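You operate a simulated robot arm through the tools that you are given. There is no shell and no other tool.

Carry out the task below with a simulated robot arm. There is one attempt and no reset: what you move stays moved.

## Task
Grip casting 92 in the vise, brush it clean, open the vise.
Fine: wind the vise in on it first, use the brown brush and put it back, wind the vise open after; the casting stays in it, the other stays dirty. Set down upright: brown brush. What is to be rubbed or washed off counts as gone when no trace of it is left.

The check looks at the end state, three seconds after you hand in, the way a careful person would. Anything else that was tipped, shoved, dropped, spilled or broken makes it a failure.

## Robot
A 7-joint arm with a two-finger parallel gripper, fixed in place. Base frame: the origin is at the foot of the arm, x ahead of it, y to its left, z up. Readings come in cm, degrees, newtons and seconds.
With the tool pointing down near the work surface it reaches from about 36 to 86 cm from the base axis. Its first joint turns from -166.0 to 166.0 degrees. Payload 3.43 kg.
Tool frame: the origin (TCP) lies between the finger pads and is the grasp point; the fingertips stand 3.4 cm ahead of it; z points along the fingers, y is the line along which they close. Largest opening 12.8 cm; finger width 2.4, thickness 1.2; the body of the gripper, 4.8 by 13 cm, starts 9.6 cm behind the TCP.
Orientation is told as [roll, pitch, yaw] about the base's x, y, z axes, in that order, counted from this pose: with the fingers straight down and closing along the base's y, the tool's x points along the base's -x, its y along +y and its z along -z.

## Interface
- The arm moves only by the tool apply_moves. Its argument "commands" is a list of rows, each a list of 7 numbers: the gripper command, from -1 (fully open) to 1 (shut), values between in proportion, then the shift along the tool's x, y, z in cm, then the turn, a rotation vector about the tool's x, y, z in rad. In form: [[jaw, tx, ty, tz, rx, ry, rz], ...]. A call has 1 to 20 rows; each row shifts and turns the commanded pose from where the row before left it, along the tool's axes as they then stand. Rows are played at 5 a second. More than 5 cm and 8.6 degrees between two rows, or a gripper value outside its range, and nothing of the call is played. A pose out of reach is approached as far as the arm can. The call stops where the force on the tool passes 40 N (or 10 N more than at its start, if that is more) or the arm is blocked; 0.2 s more then pass. The fingers move at their own pace (about 15.3 cm/s each) and stop on an object; they squeeze with about 27 N. The grip force told is the motor's: it shows also when the fingers shut on nothing. Time passes only in rows, and 0.2 s behind the last, so rows that do not move let the fingers close. The reply holds the time, the measured pose of the TCP, the force on the tool along the base axes, the opening and the grip force, in the units named above and with some noise, with the torque about the TCP (base axes, N m) and any sound that the robot's microphone picked up, and new pictures: "views" is both (left out), scene, wrist or none.
- Cameras (640 x 400 px; columns grow to the right, rows downward): "scene" is fixed at [5.13, 65.26, 143.38]; the picture's right is [-0.70, -0.71, 0.00], its down [-0.71, 0.69, -0.12] and it looks along [0.09, -0.08, -0.99] (base axes); focal length 312 px, centre (320, 200). "wrist" rides on the gripper at [7.6, -1.1, -16] in the tool frame; the picture's right is [0.15, 0.99, 0.00], its down [-0.88, 0.13, -0.46] and it looks along [-0.45, 0.07, 0.89] (tool axes); focal length 234 px, centre (320, 200). There is no depth. A picture from a camera that has moved, and an enlarged one, comes with that camera's place and axes in the base frame and with its lens.
- enlarge(camera, box): a new picture of the part [left, top, right, bottom] of that camera's present view, enlarged. It takes no simulated time.
- hand_in(): hands the job in; it is judged then, once.

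Places have to be worked out from the pictures, the camera data and where the tool is seen. Open the gripper and draw the arm clear of the work before you hand the job in, unless the task says otherwise.

The tools are called after ">>>" as name(argument=value, ...) on one line, values as JSON. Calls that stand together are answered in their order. apply_moves: Moves the arm, as the interface text tells. Its arguments: {"type":"object","properties":{"commands":{"type":"array","items":{"type":"array","items":{"type":"number"}}},"views":{"type":"string","enum":["both","scene","wrist","none"]}},"required":["commands"]} The other tools are called the same way: enlarge (camera, box) takes an enlarged picture of a part of a camera's view; hand_in () hands the job in.

At the start:

```text
t: 0.0
tcp_pos: [7.77, 55.13, 109.94]
tcp_rot: [-0.1, 0.0, -0.2]
wrist_force: [-0.3, 0.1, 0.7]
ft_torque: [0.02, 0.0, -0.01]
grip_width: 12.8
grasp_force: 0.1
```

scene: 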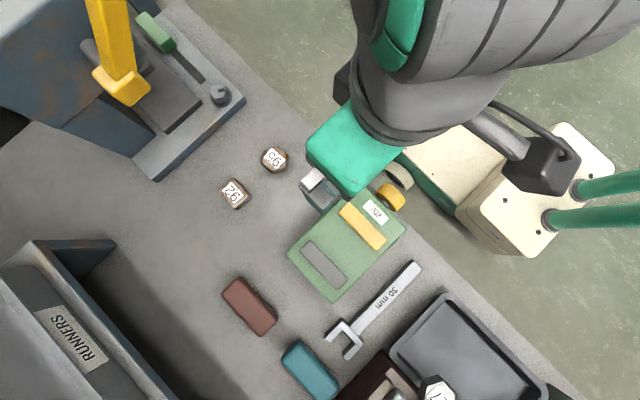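
wrist: 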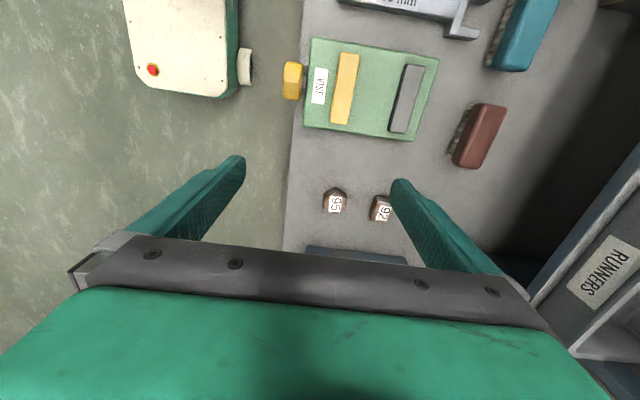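

I begin by looking closer at the vise, the castings and the brushes in both views before moving anything.

>>> enlarge(camera="scene", box=[200, 130, 440, 280])

>>> enlarge(camera="scene", box=[200, 250, 440, 400])

>>> enlarge(camera="wrist", box=[270, 0, 590, 200])

>>> enlarge(camera="wrist", box=[290, 160, 450, 260])

```text
2.67 times, centred on (320, 205) of scene
camera zoom: at [5.13, 65.26, 143.38], right [-0.7, -0.71, 0.0], down [-0.71, 0.69, -0.12], along [0.09, -0.08, -0.99], focal length 832 px, centre (320, 187)
```

zoom: 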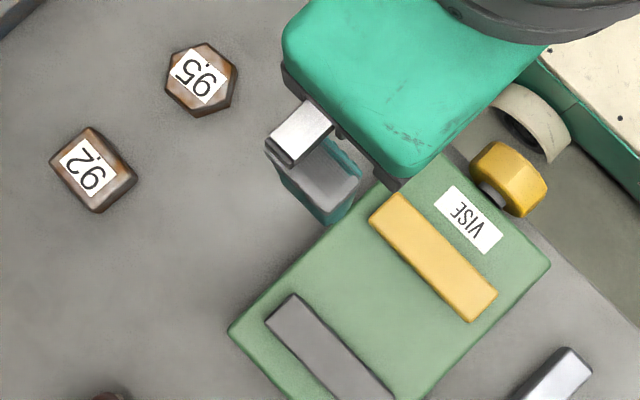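

```text
2.67 times, centred on (320, 325) of scene
camera zoom: at [5.13, 65.26, 143.38], right [-0.7, -0.71, 0.0], down [-0.71, 0.69, -0.12], along [0.09, -0.08, -0.99], focal length 832 px, centre (320, -133)
```

zoom: 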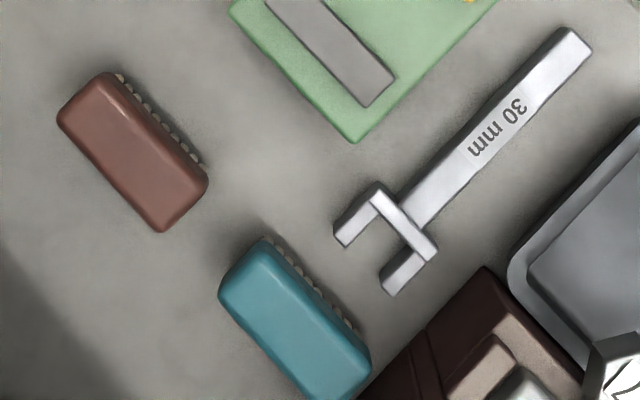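

```text
2.00 times, centred on (430, 100) of wrist
camera zoom: at [0.09, 54.03, 125.91], right [-0.15, 0.99, 0.0], down [0.88, 0.13, 0.46], along [0.45, 0.07, -0.89], focal length 468 px, centre (100, 400)
```

zoom: 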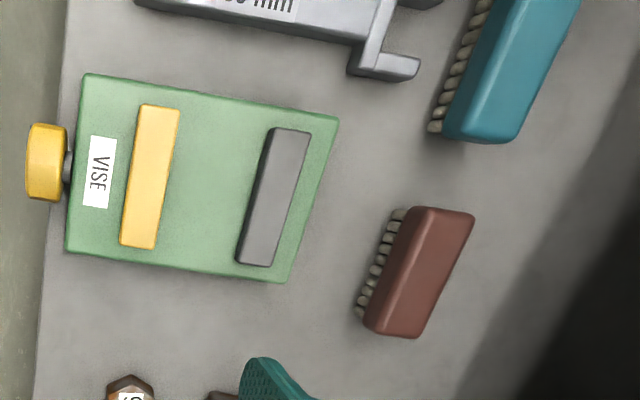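

```text
4.00 times, centred on (370, 210) of wrist
camera zoom: at [0.09, 54.03, 125.91], right [-0.15, 0.99, 0.0], down [0.88, 0.13, 0.46], along [0.45, 0.07, -0.89], focal length 937 px, centre (120, 160)
```

zoom: 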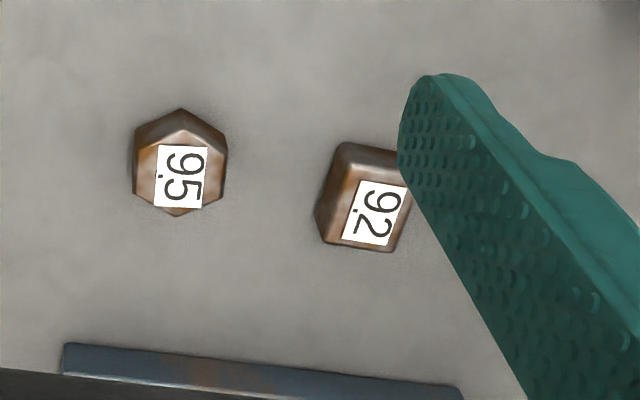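

The yellow-jawed vise seems to sit around (1, 60) with its knob facing the robot at y≈49, z≈79, and casting 92 around (24, 72). I move the hand over the vise for a closer look.

>>> apply_moves(commands=[[-1, 3.5, 1, 0, 0, 0, 0], [-1, 3.5, 1, 2, 0, 0, 0], [-1, 0, 1, 4, 0, 0, 0], [-1, 0, 0, 0, 0, 0, 0]])

```text
t: 1.0
tcp_pos: [0.83, 58.39, 104.0]
tcp_rot: [0.0, -0.1, -0.1]
wrist_force: [0.9, 0.1, -0.3]
ft_torque: [0.05, -0.03, 0.0]
grip_width: 12.79
grasp_force: 0.1
camera wrist: at [-6.79, 57.2, 119.89], right [-0.15, 0.99, 0.0], down [0.88, 0.13, 0.46], along [0.45, 0.07, -0.89], focal length 234 px, centre (320, 200)
```

scene: 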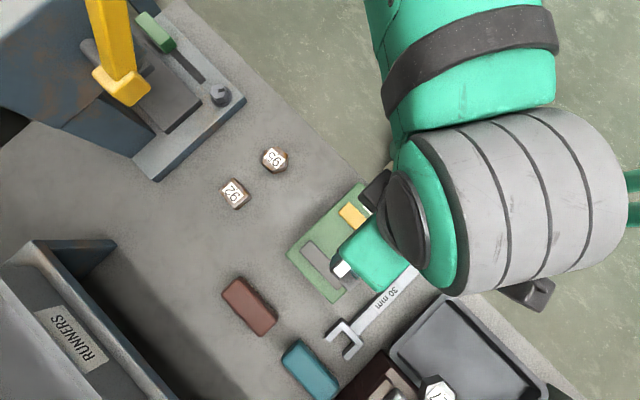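
wrist: 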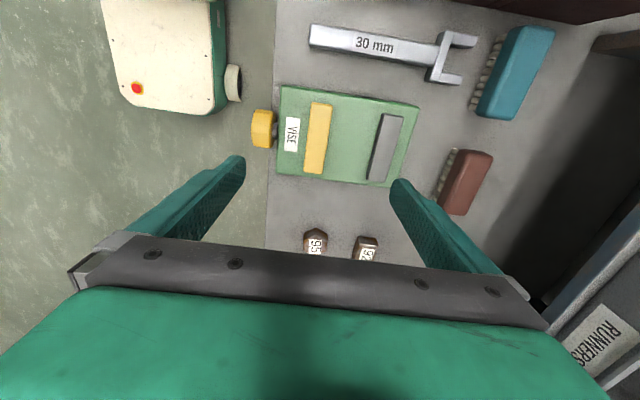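

The wrist camera now shows the whole vise; I enlarge the vise, the knob, and the brushes from here.

>>> enlarge(camera="wrist", box=[230, 70, 430, 195])

>>> enlarge(camera="wrist", box=[400, 0, 640, 150])

>>> enlarge(camera="wrist", box=[400, 100, 560, 250])

>>> enlarge(camera="scene", box=[210, 130, 310, 220])

```text
3.20 times, centred on (330, 132) of wrist
camera zoom: at [-6.79, 57.2, 119.89], right [-0.15, 0.99, 0.0], down [0.88, 0.13, 0.46], along [0.45, 0.07, -0.89], focal length 749 px, centre (288, 416)
```

zoom: 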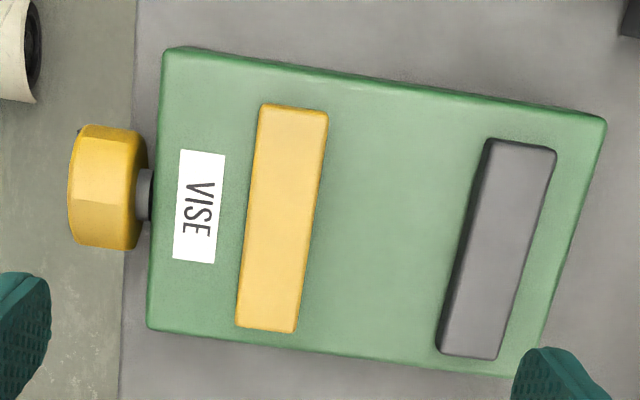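

```text
2.67 times, centred on (520, 75) of wrist
camera zoom: at [-6.79, 57.2, 119.89], right [-0.15, 0.99, 0.0], down [0.88, 0.13, 0.46], along [0.45, 0.07, -0.89], focal length 624 px, centre (-213, 533)
```

zoom: 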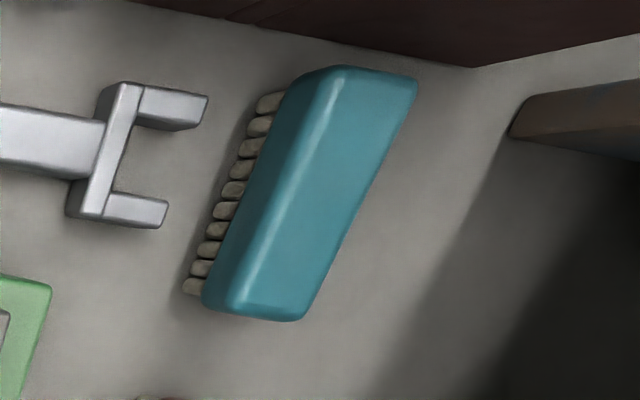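

```text
2.67 times, centred on (480, 175) of wrist
camera zoom: at [-6.79, 57.2, 119.89], right [-0.15, 0.99, 0.0], down [0.88, 0.13, 0.46], along [0.45, 0.07, -0.89], focal length 624 px, centre (-107, 267)
```

zoom: 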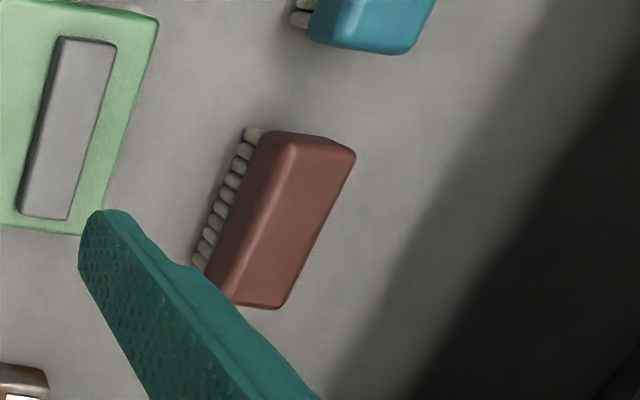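

```text
4.44 times, centred on (260, 175) of scene
camera zoom: at [5.13, 65.26, 143.38], right [-0.7, -0.71, 0.0], down [-0.71, 0.69, -0.12], along [0.09, -0.08, -0.99], focal length 1387 px, centre (587, 311)
```

zoom: 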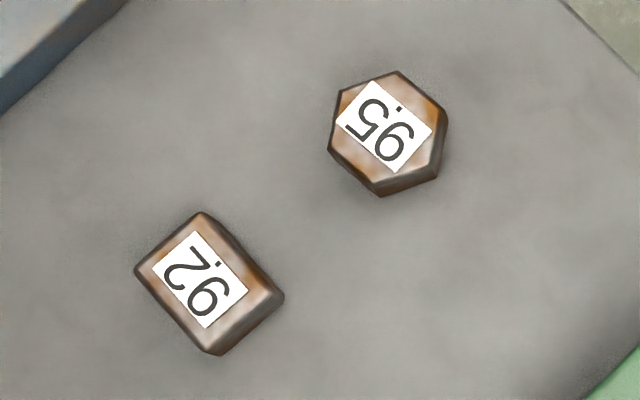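

The castings are aligned with the base axes; next I move the hand over to casting 92 to get its size and height, and the table height.

>>> apply_moves(commands=[[-1, -3.6, 1.95, 1.2, 0, 0, 0], [-1, -3.6, 1.95, 1.2, 0, 0, 0], [-1, -3.6, 1.95, 1.2, 0, 0, 0], [-1, -3.6, 1.95, 1.2, 0, 0, 0], [-1, -3.6, 1.95, 1.2, 0, 0, 0], [-1, -3.6, 1.95, 1.2, 0, 0, 0], [-1, 0, 0, 0, 0, 0, 0]])

```text
t: 2.6
tcp_pos: [22.37, 69.82, 96.87]
tcp_rot: [-0.1, 0.0, -0.2]
wrist_force: [-0.2, 0.7, -1.0]
ft_torque: [-0.03, 0.01, 0.01]
grip_width: 12.77
grasp_force: 0.0
camera wrist: at [14.73, 68.69, 112.84], right [-0.15, 0.99, 0.0], down [0.88, 0.13, 0.46], along [0.45, 0.07, -0.89], focal length 234 px, centre (320, 200)
```

scene: 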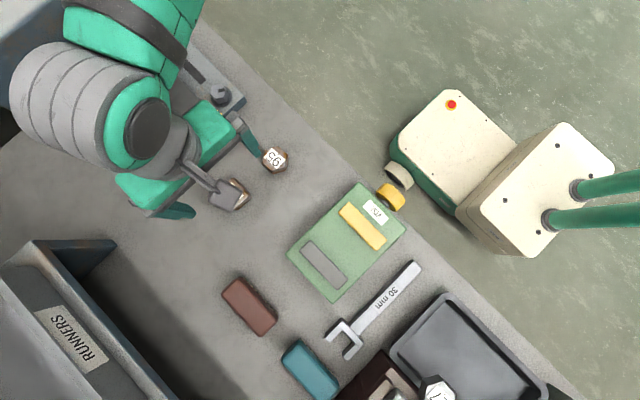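
wrist: 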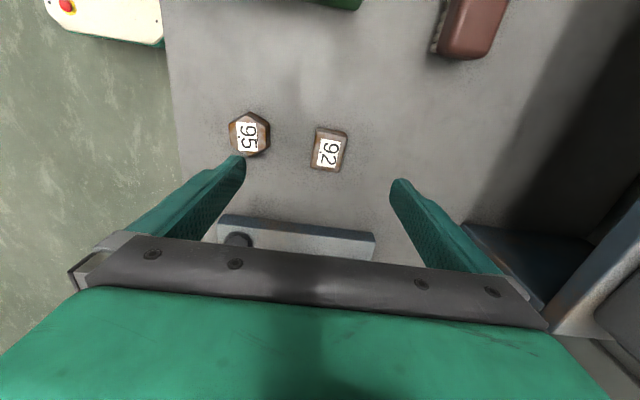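

Both castings are visible between the fingers; I enlarge them to measure.

>>> enlarge(camera="wrist", box=[220, 90, 380, 190])

>>> enlarge(camera="scene", box=[280, 170, 440, 270])

```text
4.00 times, centred on (300, 140) of wrist
camera zoom: at [14.73, 68.69, 112.84], right [-0.15, 0.99, 0.0], down [0.88, 0.13, 0.46], along [0.45, 0.07, -0.89], focal length 937 px, centre (400, 440)
```

zoom: 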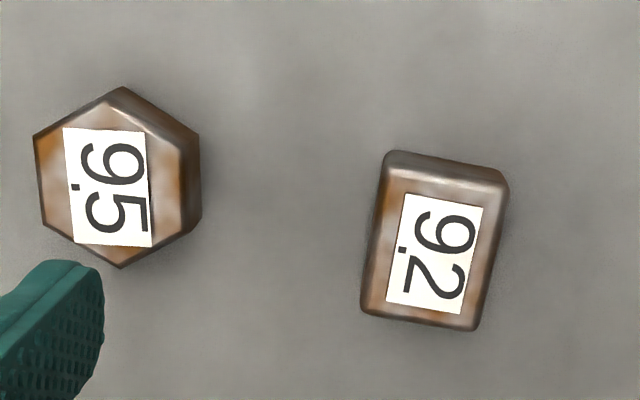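

```text
4.00 times, centred on (360, 220) of scene
camera zoom: at [5.13, 65.26, 143.38], right [-0.7, -0.71, 0.0], down [-0.71, 0.69, -0.12], along [0.09, -0.08, -0.99], focal length 1248 px, centre (160, 120)
```

zoom: 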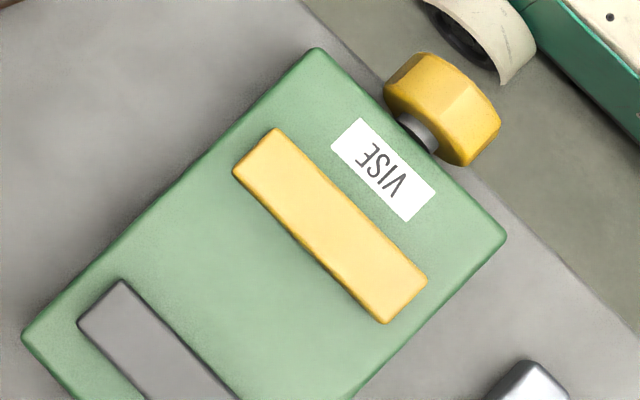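

Casting 92 is centred near (23.8, 71.5) with its top around z≈80–82, and 95 sits 11 cm nearer. I narrow the opening to about 8 cm so as to stay clear of 95, and lower part way above 92 to check alignment.

>>> apply_moves(commands=[[-0.25, -0.7, 0.85, 3, 0, 0, 0], [-0.25, -0.7, 0.85, 3, 0, 0, 0], [-0.25, 0, 0, 1, 0, 0, 0], [-0.25, 0, 0, 0, 0, 0, 0]])

```text
t: 3.6
tcp_pos: [23.85, 71.49, 89.75]
tcp_rot: [0.0, 0.0, -0.2]
wrist_force: [-0.6, -0.3, 0.5]
ft_torque: [0.0, 0.0, 0.01]
grip_width: 7.98
grasp_force: 0.1
camera wrist: at [16.12, 70.31, 105.67], right [-0.15, 0.99, 0.0], down [0.88, 0.13, 0.46], along [0.45, 0.07, -0.89], focal length 234 px, centre (320, 200)
```

scene: 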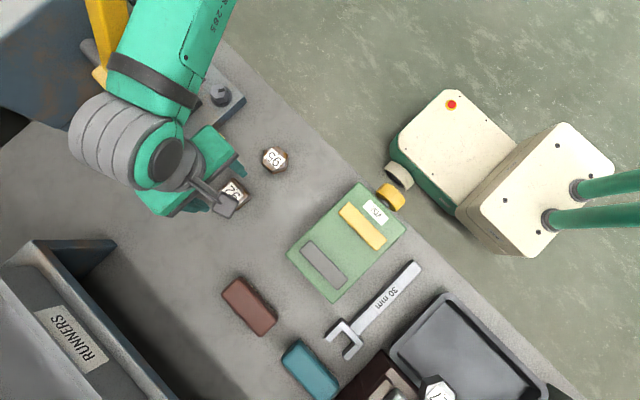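
wrist: 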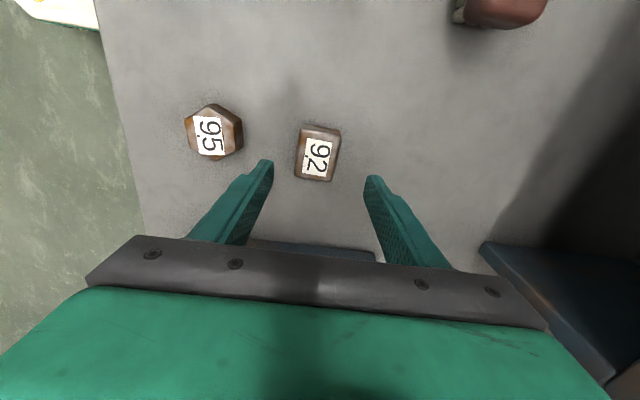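

The label of 92 is between the fingers, slightly towards the camera side. I enlarge to measure it against the previous height.

>>> enlarge(camera="wrist", box=[240, 90, 400, 190])

```text
4.00 times, centred on (320, 140) of wrist
camera zoom: at [16.12, 70.31, 105.67], right [-0.15, 0.99, 0.0], down [0.88, 0.13, 0.46], along [0.45, 0.07, -0.89], focal length 937 px, centre (320, 440)
```

zoom: 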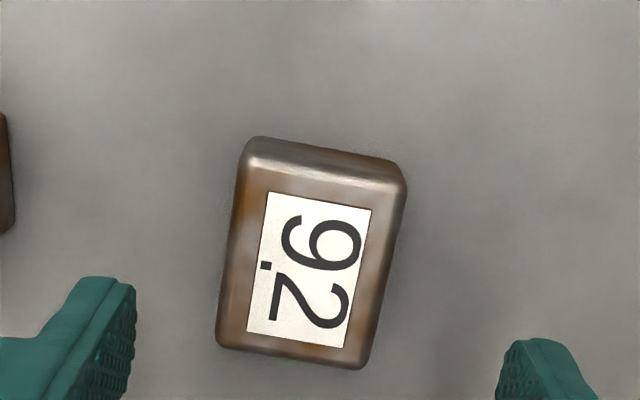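

From the growth of the label between the two heights I put the top of casting 92 at z≈84 and its centre at about (22.7, 71.1). I shift over it and lower further.

>>> apply_moves(commands=[[-0.25, 1.15, -0.4, 0, 0, 0, 0], [-0.25, 0, 0, 1.5, 0, 0, 0], [-0.25, 0, 0, 1.5, 0, 0, 0], [-0.25, 0, 0, 0, 0, 0, 0]])

```text
t: 4.6
tcp_pos: [22.67, 71.16, 86.61]
tcp_rot: [0.0, 0.0, -0.1]
wrist_force: [0.5, 0.6, 0.8]
ft_torque: [0.0, 0.01, 0.01]
grip_width: 8.0
grasp_force: 0.1
camera wrist: at [15.02, 69.98, 102.53], right [-0.15, 0.99, 0.0], down [0.88, 0.13, 0.46], along [0.45, 0.07, -0.89], focal length 234 px, centre (320, 200)
```

scene: 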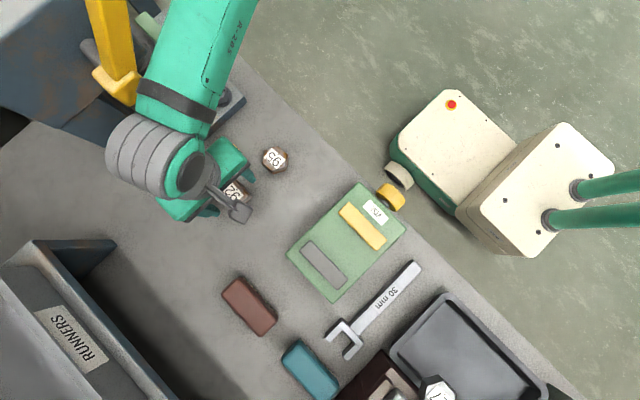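
wrist: 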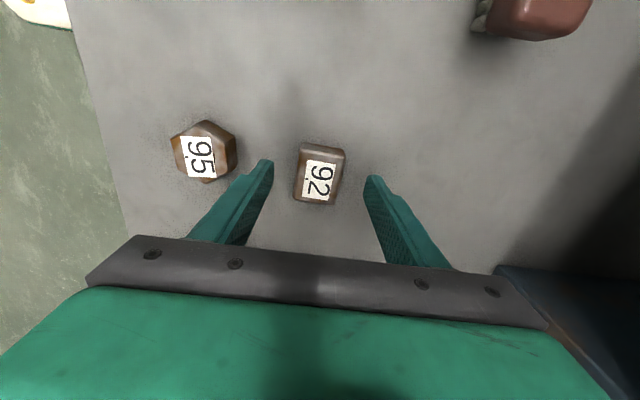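

The label now lies close to the finger line; I enlarge once more to pin down its height.

>>> enlarge(camera="wrist", box=[240, 120, 400, 220])

```text
4.00 times, centred on (320, 170) of wrist
camera zoom: at [15.02, 69.98, 102.53], right [-0.15, 0.99, 0.0], down [0.88, 0.13, 0.46], along [0.45, 0.07, -0.89], focal length 937 px, centre (320, 320)
```

zoom: 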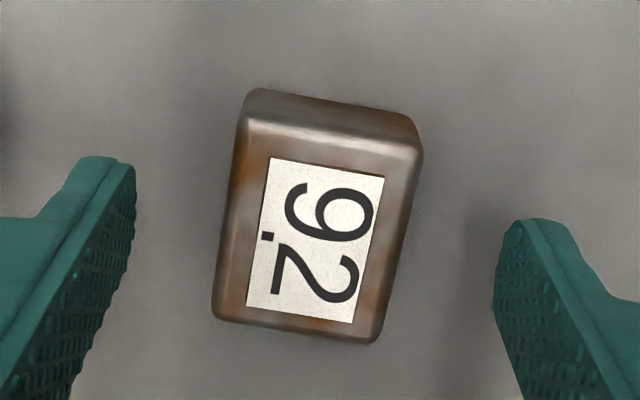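

The label centre comes out near (22.9, 71.0, 83), well between the fingers. I lower in small steps watching the force.

>>> apply_moves(commands=[[-0.25, -0.2, -0.1, 1.0, 0, 0, 0], [-0.25, 0, 0, 1.0, 0, 0, 0], [-0.25, 0, 0, 0.5, 0, 0, 0], [-0.25, 0, 0, 0, 0, 0, 0]], views="wrist")

```text
t: 5.6
tcp_pos: [22.82, 70.93, 84.15]
tcp_rot: [0.0, 0.0, -0.2]
wrist_force: [0.2, -0.6, -0.3]
ft_torque: [-0.03, 0.01, -0.03]
grip_width: 7.99
grasp_force: 0.0
camera wrist: at [15.25, 69.82, 100.16], right [-0.15, 0.99, 0.0], down [0.88, 0.13, 0.46], along [0.45, 0.07, -0.89], focal length 234 px, centre (320, 200)
```

wrist: 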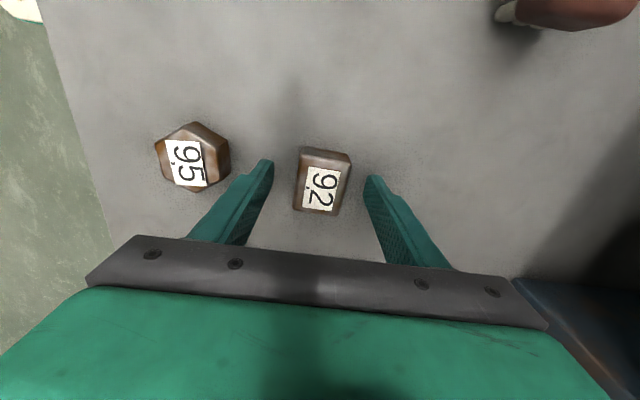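

No contact yet with tips at z≈80.7; I go on down in half-centimetre steps.

>>> apply_moves(commands=[[-0.25, 0, 0, 0.5, 0, 0, 0], [-0.25, 0, 0, 0.5, 0, 0, 0], [-0.25, 0, 0, 0, 0, 0, 0]], views="wrist")

>>> enlarge(camera="wrist", box=[220, 100, 420, 225])

```text
t: 6.4
tcp_pos: [22.94, 71.13, 83.51]
tcp_rot: [0.1, 0.0, -0.1]
wrist_force: [-0.2, -1.4, 25.9]
ft_torque: [-1.16, 0.08, -0.17]
grip_width: 8.14
grasp_force: 1.4
camera wrist: at [15.25, 70.02, 99.34], right [-0.14, 0.99, 0.0], down [0.88, 0.13, 0.46], along [0.45, 0.07, -0.89], focal length 234 px, centre (320, 200)
```

wrist: 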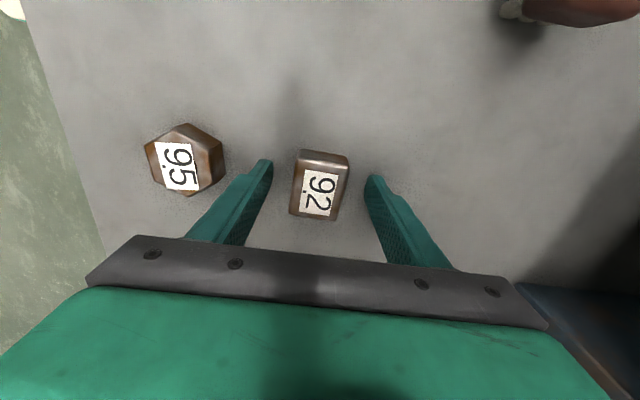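

```text
3.20 times, centred on (320, 162) of wrist
camera zoom: at [15.25, 70.02, 99.34], right [-0.14, 0.99, 0.0], down [0.88, 0.13, 0.46], along [0.45, 0.07, -0.89], focal length 749 px, centre (320, 320)
```

zoom: 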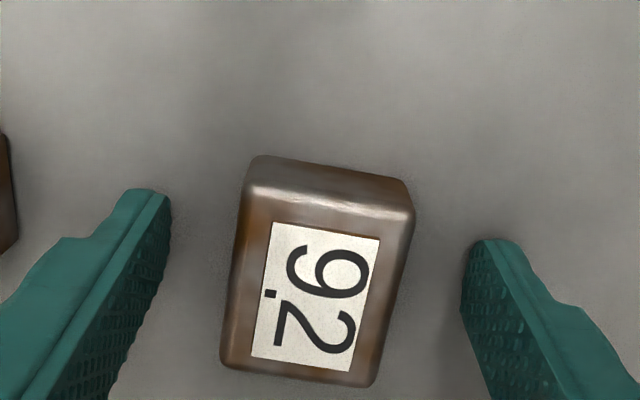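

The fingertips touched the table at TCP z≈83.5, so the table is at z≈80.0. I back off slightly, centre in x, and close on the casting.

>>> apply_moves(commands=[[-0.25, 0.3, 0, -0.9, 0, 0, 0], [0.2, 0, 0, 0, 0, 0, 0], [0.6, 0, 0, 0, 0, 0, 0], [1, 0, 0, 0, 0, 0, 0], [1, 0, 0, 0, 0, 0, 0]], views="wrist")

```text
t: 7.6
tcp_pos: [22.78, 71.14, 84.14]
tcp_rot: [0.0, 0.0, -0.1]
wrist_force: [0.2, 0.5, -0.4]
ft_torque: [0.0, -0.01, 0.03]
grip_width: 4.13
grasp_force: 27.0
camera wrist: at [15.03, 69.97, 100.07], right [-0.15, 0.99, 0.0], down [0.88, 0.13, 0.46], along [0.45, 0.07, -0.89], focal length 234 px, centre (320, 200)
```

wrist: 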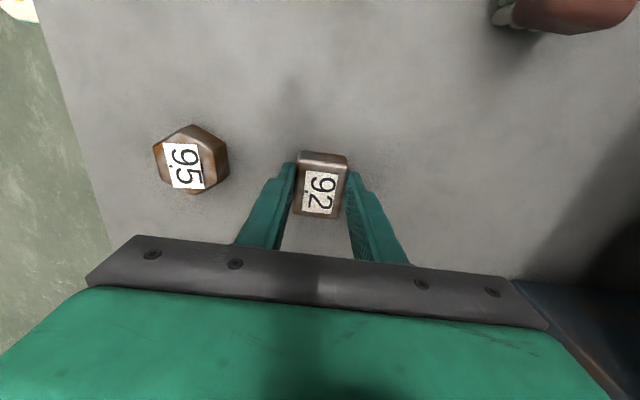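

The casting is gripped (4.13 cm wide across y). I lift it straight up and then start turning the hand by −90° in yaw... first the lift, to see it comes cleanly.

>>> apply_moves(commands=[[1, 0, 0, -2, 0, 0, 0], [1, 0, 0, -4, 0, 0, 0], [1, 0, 0, -4, 0, 0, 0], [1, 0, 0, -4, 0, 0, 0], [1, 0, 0, 0, 0, 0, 0]])

```text
t: 8.8
tcp_pos: [22.51, 71.15, 98.06]
tcp_rot: [0.0, 0.0, -0.2]
wrist_force: [0.1, -0.4, -1.7]
ft_torque: [-0.01, 0.02, 0.06]
grip_width: 4.16
grasp_force: 27.4
camera wrist: at [14.85, 69.92, 114.03], right [-0.15, 0.99, 0.0], down [0.88, 0.13, 0.46], along [0.45, 0.07, -0.89], focal length 234 px, centre (320, 200)
```

scene: 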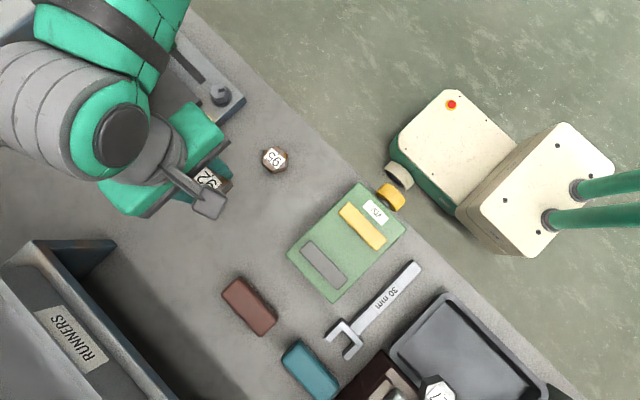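
wrist: 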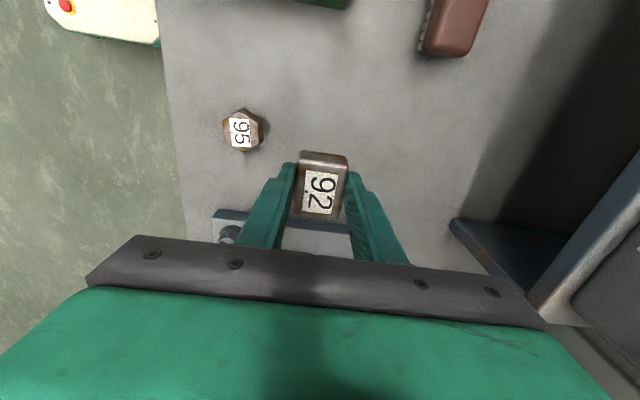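

Casting lifted cleanly. I carry it over to above the vise centre at safe height.

>>> apply_moves(commands=[[1, 4.3, -1.43, -1.2, 0, 0, 0], [1, 4.3, -1.43, -1.2, 0, 0, 0], [1, 4.3, -1.43, -1.2, 0, 0, 0], [1, 4.3, -1.43, -1.2, 0, 0, 0], [1, 4.3, -1.43, -1.2, 0, 0, 0], [1, 0, 0, 0, 0, 0, 0]])

```text
t: 10.2
tcp_pos: [0.87, 63.92, 103.96]
tcp_rot: [0.1, 0.0, -0.1]
wrist_force: [-0.3, -0.7, -1.8]
ft_torque: [0.03, 0.03, 0.03]
grip_width: 4.14
grasp_force: 26.8
camera wrist: at [-6.55, 62.73, 119.84], right [-0.15, 0.99, 0.0], down [0.88, 0.13, 0.46], along [0.45, 0.07, -0.89], focal length 234 px, centre (320, 200)
```

scene: 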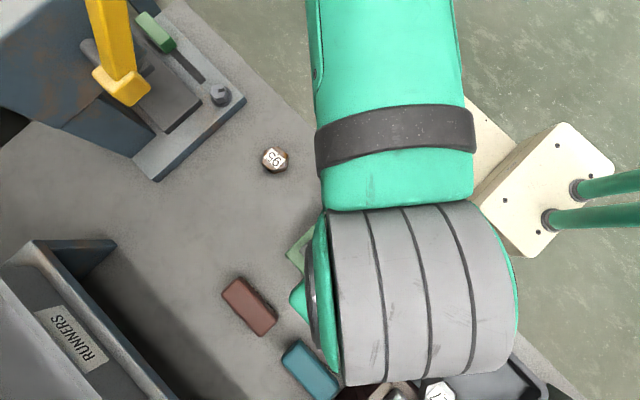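
wrist: 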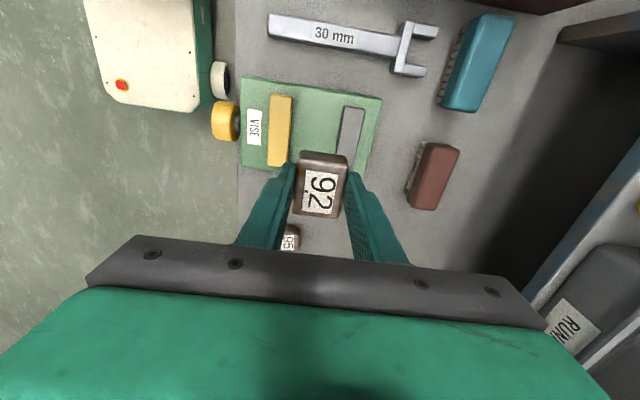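

The arm hides the vise from the scene camera here, so I enlarge the wrist view to fix the vise geometry.

>>> enlarge(camera="wrist", box=[200, 65, 400, 190])

```text
3.20 times, centred on (300, 128) of wrist
camera zoom: at [-6.55, 62.73, 119.84], right [-0.15, 0.99, 0.0], down [0.88, 0.13, 0.46], along [0.45, 0.07, -0.89], focal length 749 px, centre (384, 432)
```

zoom: 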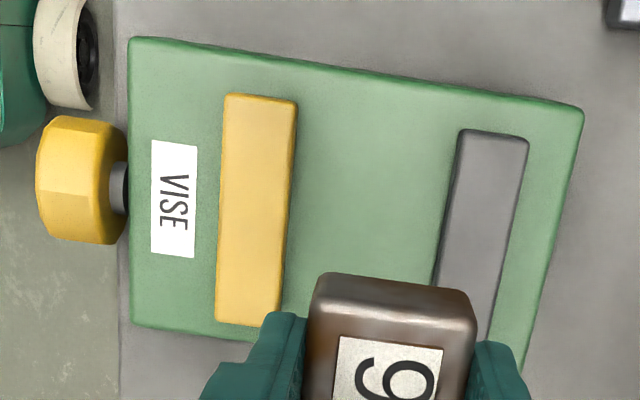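

The vise works out as: yellow jaw y 56.4–59.35, gray jaw y 66.5–69.2, both x −4…6 with tops ≈ z 86, base top ≈ z 84. I now turn the hand 90° about vertical so the fingers close along x.

>>> apply_moves(commands=[[1, 0, 0, 0, 0, 0, 0.1428], [1, 0, 0, 0, 0, 0, 0.1428], [1, 0, 0, 0, 0, 0, 0.1428], [1, 0, 0, 0, 0, 0, 0.1428], [1, 0, 0, 0, 0, 0, 0.1428], [1, 0, 0, 0, 0, 0, 0.1428], [1, 0, 0, 0, 0, 0, 0.1428], [1, 0, 0, 0, 0, 0, 0.1428], [1, 0, 0, 0, 0, 0, 0.1428], [1, 0, 0, 0, 0, 0, 0.1428], [1, 0, 0, 0, 0, 0, 0.1428], [1, 0, 0, 0, 0, 0, 0]])

```text
t: 12.8
tcp_pos: [0.99, 63.97, 104.16]
tcp_rot: [0.0, 0.0, -90.1]
wrist_force: [1.2, -0.6, -0.4]
ft_torque: [0.0, 0.03, -0.01]
grip_width: 4.16
grasp_force: 27.3
camera wrist: at [-0.18, 71.5, 120.11], right [0.99, 0.14, 0.0], down [0.13, -0.88, 0.46], along [0.07, -0.45, -0.89], focal length 234 px, centre (320, 200)
```

scene: 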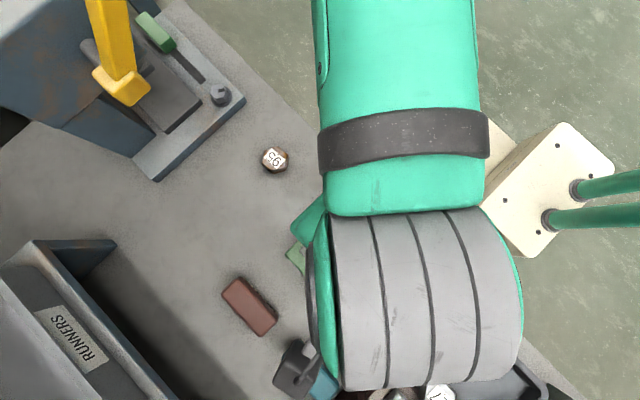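
wrist: 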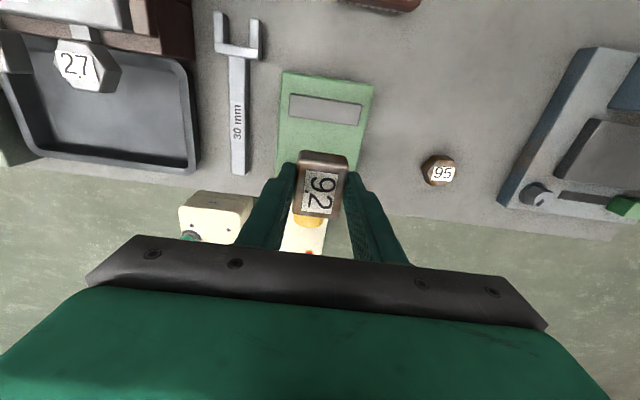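

Yaw is now −90°, camera on the far side. I enlarge to check the gray jaw's inner face before lowering.

>>> enlarge(camera="wrist", box=[250, 60, 410, 160])

```text
4.00 times, centred on (330, 110) of wrist
camera zoom: at [-0.18, 71.5, 120.11], right [0.99, 0.14, 0.0], down [0.13, -0.88, 0.46], along [0.07, -0.45, -0.89], focal length 937 px, centre (280, 560)
```

zoom: 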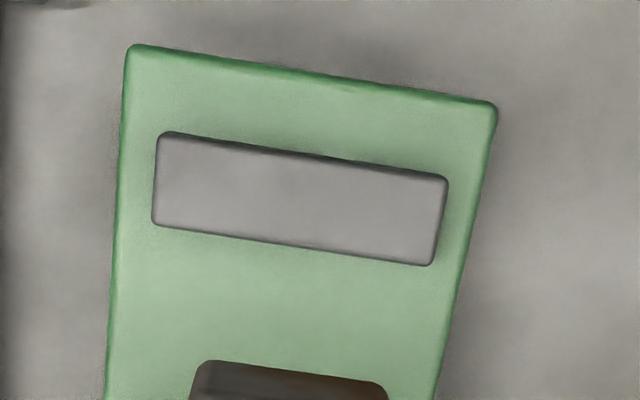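

The gray jaw's inner face is at y≈66.55. I lower the casting between the jaws with its centre at about (1.0, 63.5), first to 2 cm above the expected seat.

>>> apply_moves(commands=[[1, -0.45, 0, 3, 0, 0, 0], [1, 0, 0, 4, 0, 0, 0], [1, 0, 0, 4, 0, 0, 0], [1, 0, 0, 2, 0, 0, 0], [1, 0, 0, 0, 0, 0, 0]], views="wrist")

>>> enlarge(camera="wrist", box=[220, 40, 420, 240])

```text
t: 14.0
tcp_pos: [0.88, 63.55, 91.21]
tcp_rot: [0.0, 0.0, -89.9]
wrist_force: [0.8, -0.1, -0.1]
ft_torque: [0.03, -0.02, -0.04]
grip_width: 4.14
grasp_force: 27.0
camera wrist: at [-0.23, 71.09, 107.11], right [0.99, 0.15, 0.0], down [0.13, -0.88, 0.46], along [0.07, -0.45, -0.89], focal length 234 px, centre (320, 200)
```

wrist: 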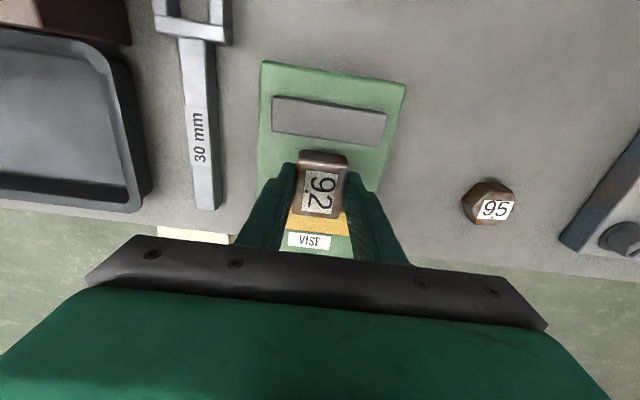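

```text
2.00 times, centred on (320, 140) of wrist
camera zoom: at [-0.23, 71.09, 107.11], right [0.99, 0.15, 0.0], down [0.13, -0.88, 0.46], along [0.07, -0.45, -0.89], focal length 468 px, centre (320, 320)
```

zoom: 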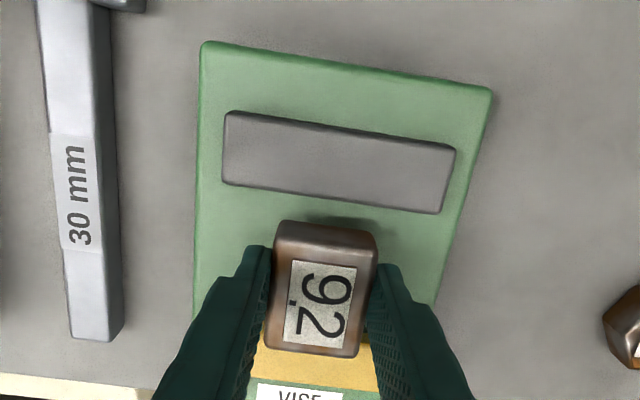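

The casting hangs with about 0.7 cm clearance to the gray jaw and nearly 2 cm to the yellow one. I lower it slowly and watch for contact with the vise bed.

>>> apply_moves(commands=[[1, 0, 0, 1.2, 0, 0, 0], [1, 0, 0, 0.8, 0, 0, 0], [1, 0, 0, 0.4, 0, 0, 0], [1, 0, 0, 0, 0, 0, 0]], views="wrist")

```text
t: 15.0
tcp_pos: [1.05, 63.61, 88.76]
tcp_rot: [0.0, 0.0, -89.9]
wrist_force: [0.3, -0.7, -1.1]
ft_torque: [0.01, -0.01, 0.01]
grip_width: 4.14
grasp_force: 27.4
camera wrist: at [-0.14, 71.01, 104.74], right [0.99, 0.15, 0.0], down [0.13, -0.88, 0.46], along [0.07, -0.45, -0.89], focal length 234 px, centre (320, 200)
```

wrist: 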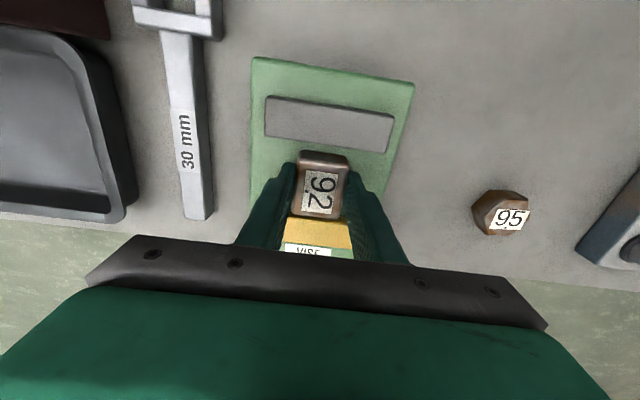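

No contact yet at TCP z≈88.8. I continue down in 0.3 cm steps.

>>> apply_moves(commands=[[1, 0, 0, 0.3, 0, 0, 0], [1, 0, 0, 0.3, 0, 0, 0], [1, 0, 0, 0, 0, 0, 0]], views="none")

```text
t: 15.8
tcp_pos: [1.02, 63.47, 88.22]
tcp_rot: [0.0, 0.2, -90.2]
wrist_force: [0.2, 2.1, 19.3]
ft_torque: [0.01, 0.04, -0.12]
grip_width: 4.12
grasp_force: 27.3
```

Contact with the bed at TCP z≈88.2 (bed ≈ 84.1). I release by opening the fingers to ~7.5 cm and then raise straight up.

>>> apply_moves(commands=[[1, 0, 0, -0.1, 0, 0, 0], [0.2, 0, 0, 0, 0, 0, 0], [-0.17, 0, 0, 0, 0, 0, 0], [-0.17, 0, 0, -2, 0, 0, 0], [-0.17, 0, 0, -4, 0, 0, 0], [-0.17, 0, 0, -4, 0, 0, 0], [-0.17, 0, 0, 0, 0, 0, 0]], views="both")

>>> enlarge(camera="wrist", box=[220, 60, 420, 220])

```text
t: 17.4
tcp_pos: [0.94, 63.45, 98.22]
tcp_rot: [0.0, 0.0, -89.9]
wrist_force: [0.1, 0.8, -0.2]
ft_torque: [-0.02, 0.04, -0.02]
grip_width: 7.47
grasp_force: 0.0
camera wrist: at [-0.2, 71.07, 114.25], right [0.99, 0.15, 0.0], down [0.13, -0.88, 0.46], along [0.07, -0.45, -0.89], focal length 234 px, centre (320, 200)
```

scene: 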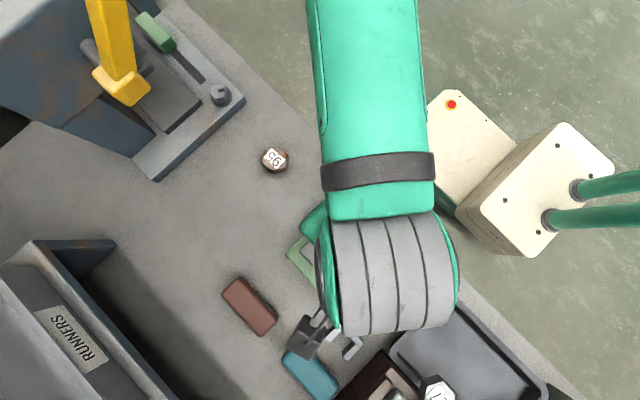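
wrist: 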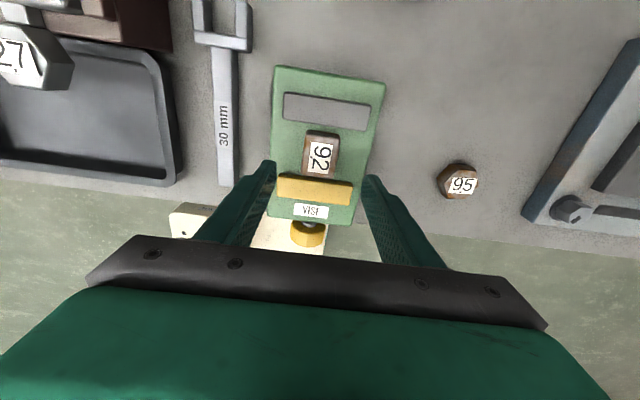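

```text
2.50 times, centred on (320, 140) of wrist
camera zoom: at [-0.2, 71.07, 114.25], right [0.99, 0.15, 0.0], down [0.13, -0.88, 0.46], along [0.07, -0.45, -0.89], focal length 585 px, centre (320, 350)
```

zoom: 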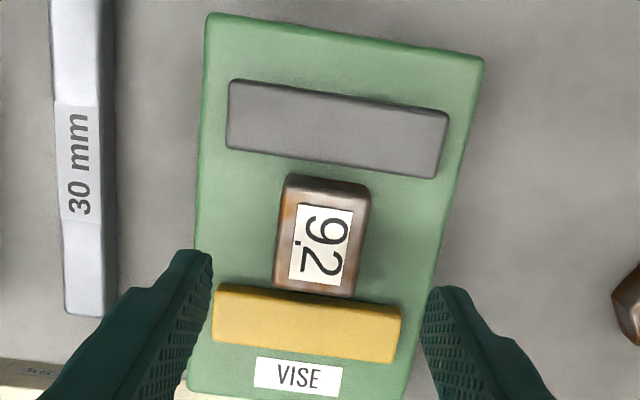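

Casting 92 is standing squarely in the vise between the jaws. Next I move over the knob (about (1.05, 49, 83)) at height to look at it from above.

>>> apply_moves(commands=[[-0.17, -4.9, 0, 0, 0, 0, 0], [-0.17, -4.9, 0, 0, 0, 0, 0], [-0.17, -4.9, 0.1, 0, 0, 0, 0], [-0.17, 0, 0, 0, 0, 0, 0]])

>>> enlarge(camera="wrist", box=[240, 60, 400, 220])

```text
t: 18.4
tcp_pos: [1.07, 48.8, 98.1]
tcp_rot: [0.0, 0.0, -90.1]
wrist_force: [0.2, 0.4, 0.4]
ft_torque: [0.0, 0.03, -0.02]
grip_width: 7.5
grasp_force: 0.0
camera wrist: at [-0.06, 56.29, 114.05], right [0.99, 0.15, 0.0], down [0.13, -0.88, 0.46], along [0.07, -0.45, -0.89], focal length 234 px, centre (320, 200)
```

scene: 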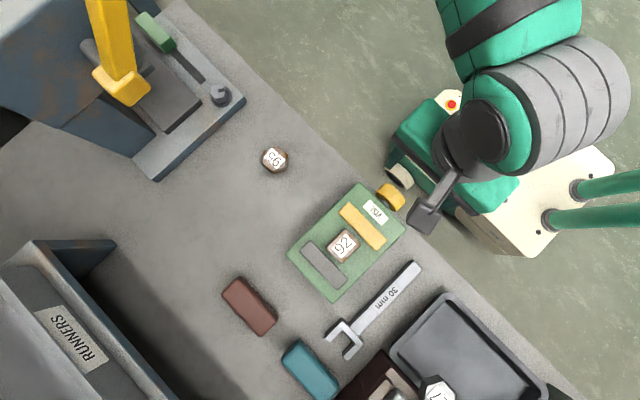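
wrist: 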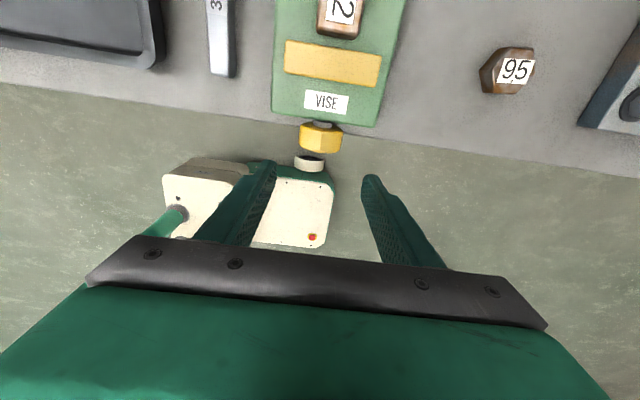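

```text
2.50 times, centred on (320, 140) of wrist
camera zoom: at [-0.06, 56.29, 114.05], right [0.99, 0.15, 0.0], down [0.13, -0.88, 0.46], along [0.07, -0.45, -0.89], focal length 585 px, centre (320, 350)
```

zoom: 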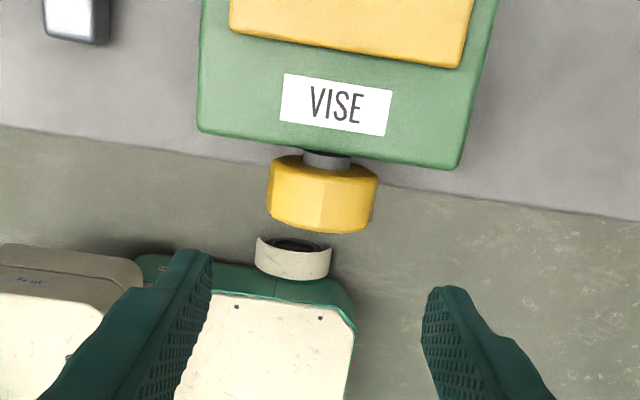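

The knob is a hexagonal prism at x≈1.04, y≈48.4–51.7, overhanging the table edge (y≈50.2), with a corner up and flats facing ±x. From this yaw the scene camera also sees vise and knob. I open to ~9 cm and lower with the fingers kept off the table edge (y≈48.8).

>>> apply_moves(commands=[[-0.4, 0, 0, 3, 0, 0, 0], [-0.4, 0, 0, 3, 0, 0, 0], [-0.4, 0, 0, 2, 0, 0, 0], [-0.4, 0, 0, 0, 0, 0, 0]])

>>> enlarge(camera="wrist", box=[240, 60, 400, 220])

>>> enlarge(camera="scene", box=[280, 160, 440, 290])

```text
t: 19.4
tcp_pos: [1.07, 49.11, 90.05]
tcp_rot: [0.0, 0.0, -90.1]
wrist_force: [0.8, 0.1, -0.9]
ft_torque: [-0.02, 0.01, -0.01]
grip_width: 8.94
grasp_force: 0.1
camera wrist: at [-0.1, 56.5, 105.92], right [0.99, 0.15, 0.0], down [0.13, -0.88, 0.46], along [0.07, -0.45, -0.89], focal length 234 px, centre (320, 200)
```

scene: 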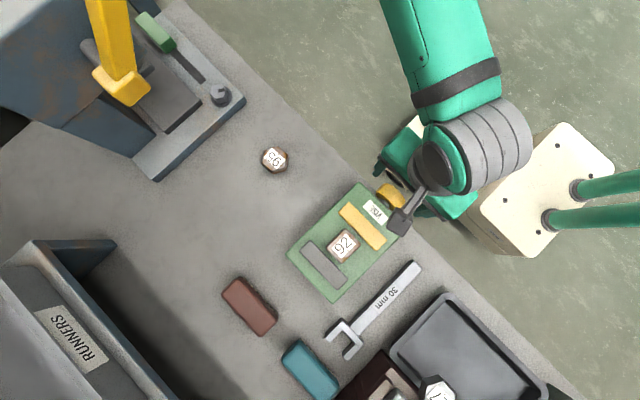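
wrist: 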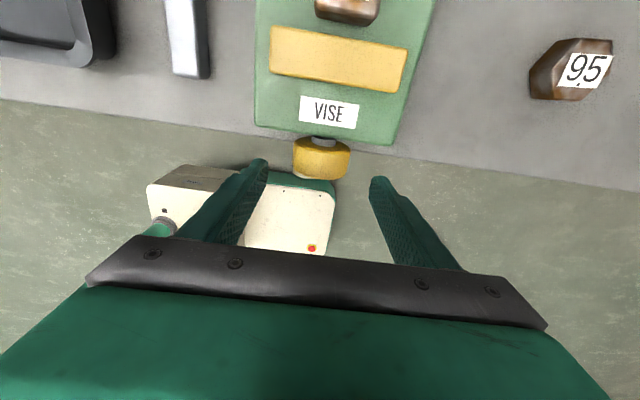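

```text
2.50 times, centred on (320, 140) of wrist
camera zoom: at [-0.1, 56.5, 105.92], right [0.99, 0.15, 0.0], down [0.13, -0.88, 0.46], along [0.07, -0.45, -0.89], focal length 585 px, centre (320, 350)
```

zoom: 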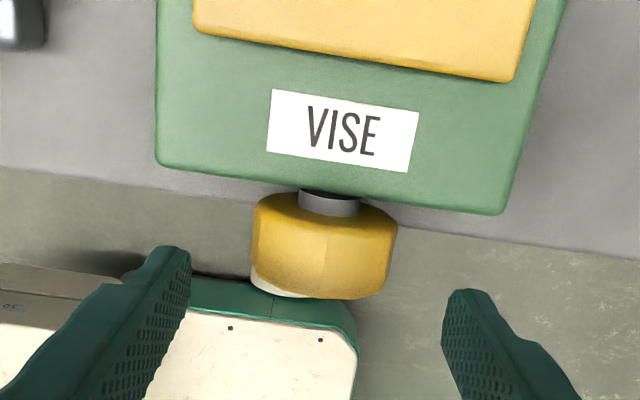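

```text
3.08 times, centred on (360, 225) of scene
camera zoom: at [5.13, 65.26, 143.38], right [-0.7, -0.71, 0.0], down [-0.71, 0.69, -0.12], along [0.09, -0.08, -0.99], focal length 960 px, centre (197, 123)
```

zoom: 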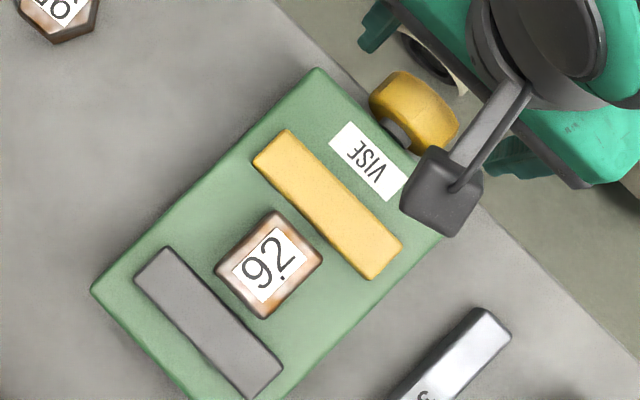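

Fingers straddle the knob and stay off the table edge. I lower to TCP z≈84, watching force.

>>> apply_moves(commands=[[-0.4, -0.1, 0, 2, 0, 0, 0], [-0.4, 0, 0, 2, 0, 0, 0], [-0.4, 0, 0, 1, 0, 0, 0], [-0.4, 0, 0, 1, 0, 0, 0], [-0.4, 0, 0, 0, 0, 0, 0]])

>>> enlarge(camera="wrist", box=[240, 80, 400, 240])

>>> enlarge(camera="scene", box=[280, 160, 440, 290])

```text
t: 20.6
tcp_pos: [1.02, 48.61, 84.19]
tcp_rot: [0.0, 0.0, -90.1]
wrist_force: [0.5, 0.6, 0.0]
ft_torque: [0.04, 0.02, 0.01]
grip_width: 8.97
grasp_force: 0.0
camera wrist: at [-0.14, 56.14, 100.08], right [0.99, 0.15, 0.0], down [0.13, -0.88, 0.46], along [0.07, -0.45, -0.89], focal length 234 px, centre (320, 200)
```

scene: 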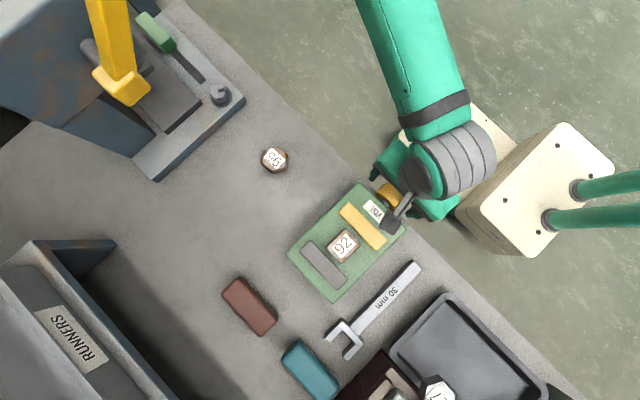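
wrist: 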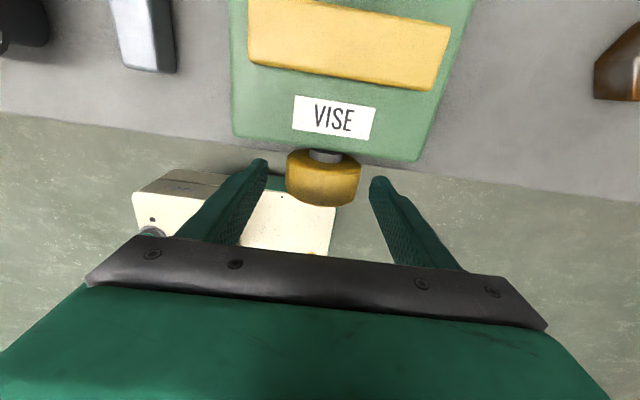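

```text
2.50 times, centred on (320, 160) of wrist
camera zoom: at [-0.14, 56.14, 100.08], right [0.99, 0.15, 0.0], down [0.13, -0.88, 0.46], along [0.07, -0.45, -0.89], focal length 585 px, centre (320, 300)
```

zoom: 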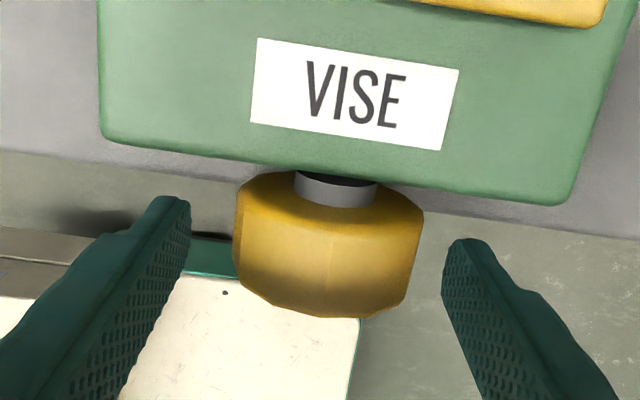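

```text
3.08 times, centred on (360, 225) of scene
camera zoom: at [5.13, 65.26, 143.38], right [-0.7, -0.71, 0.0], down [-0.71, 0.69, -0.12], along [0.09, -0.08, -0.99], focal length 960 px, centre (197, 123)
```

zoom: 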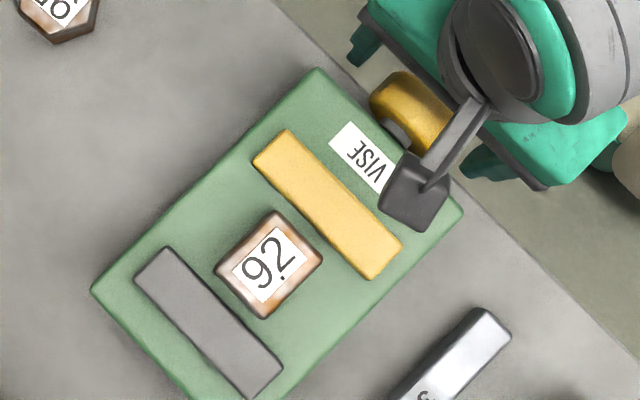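

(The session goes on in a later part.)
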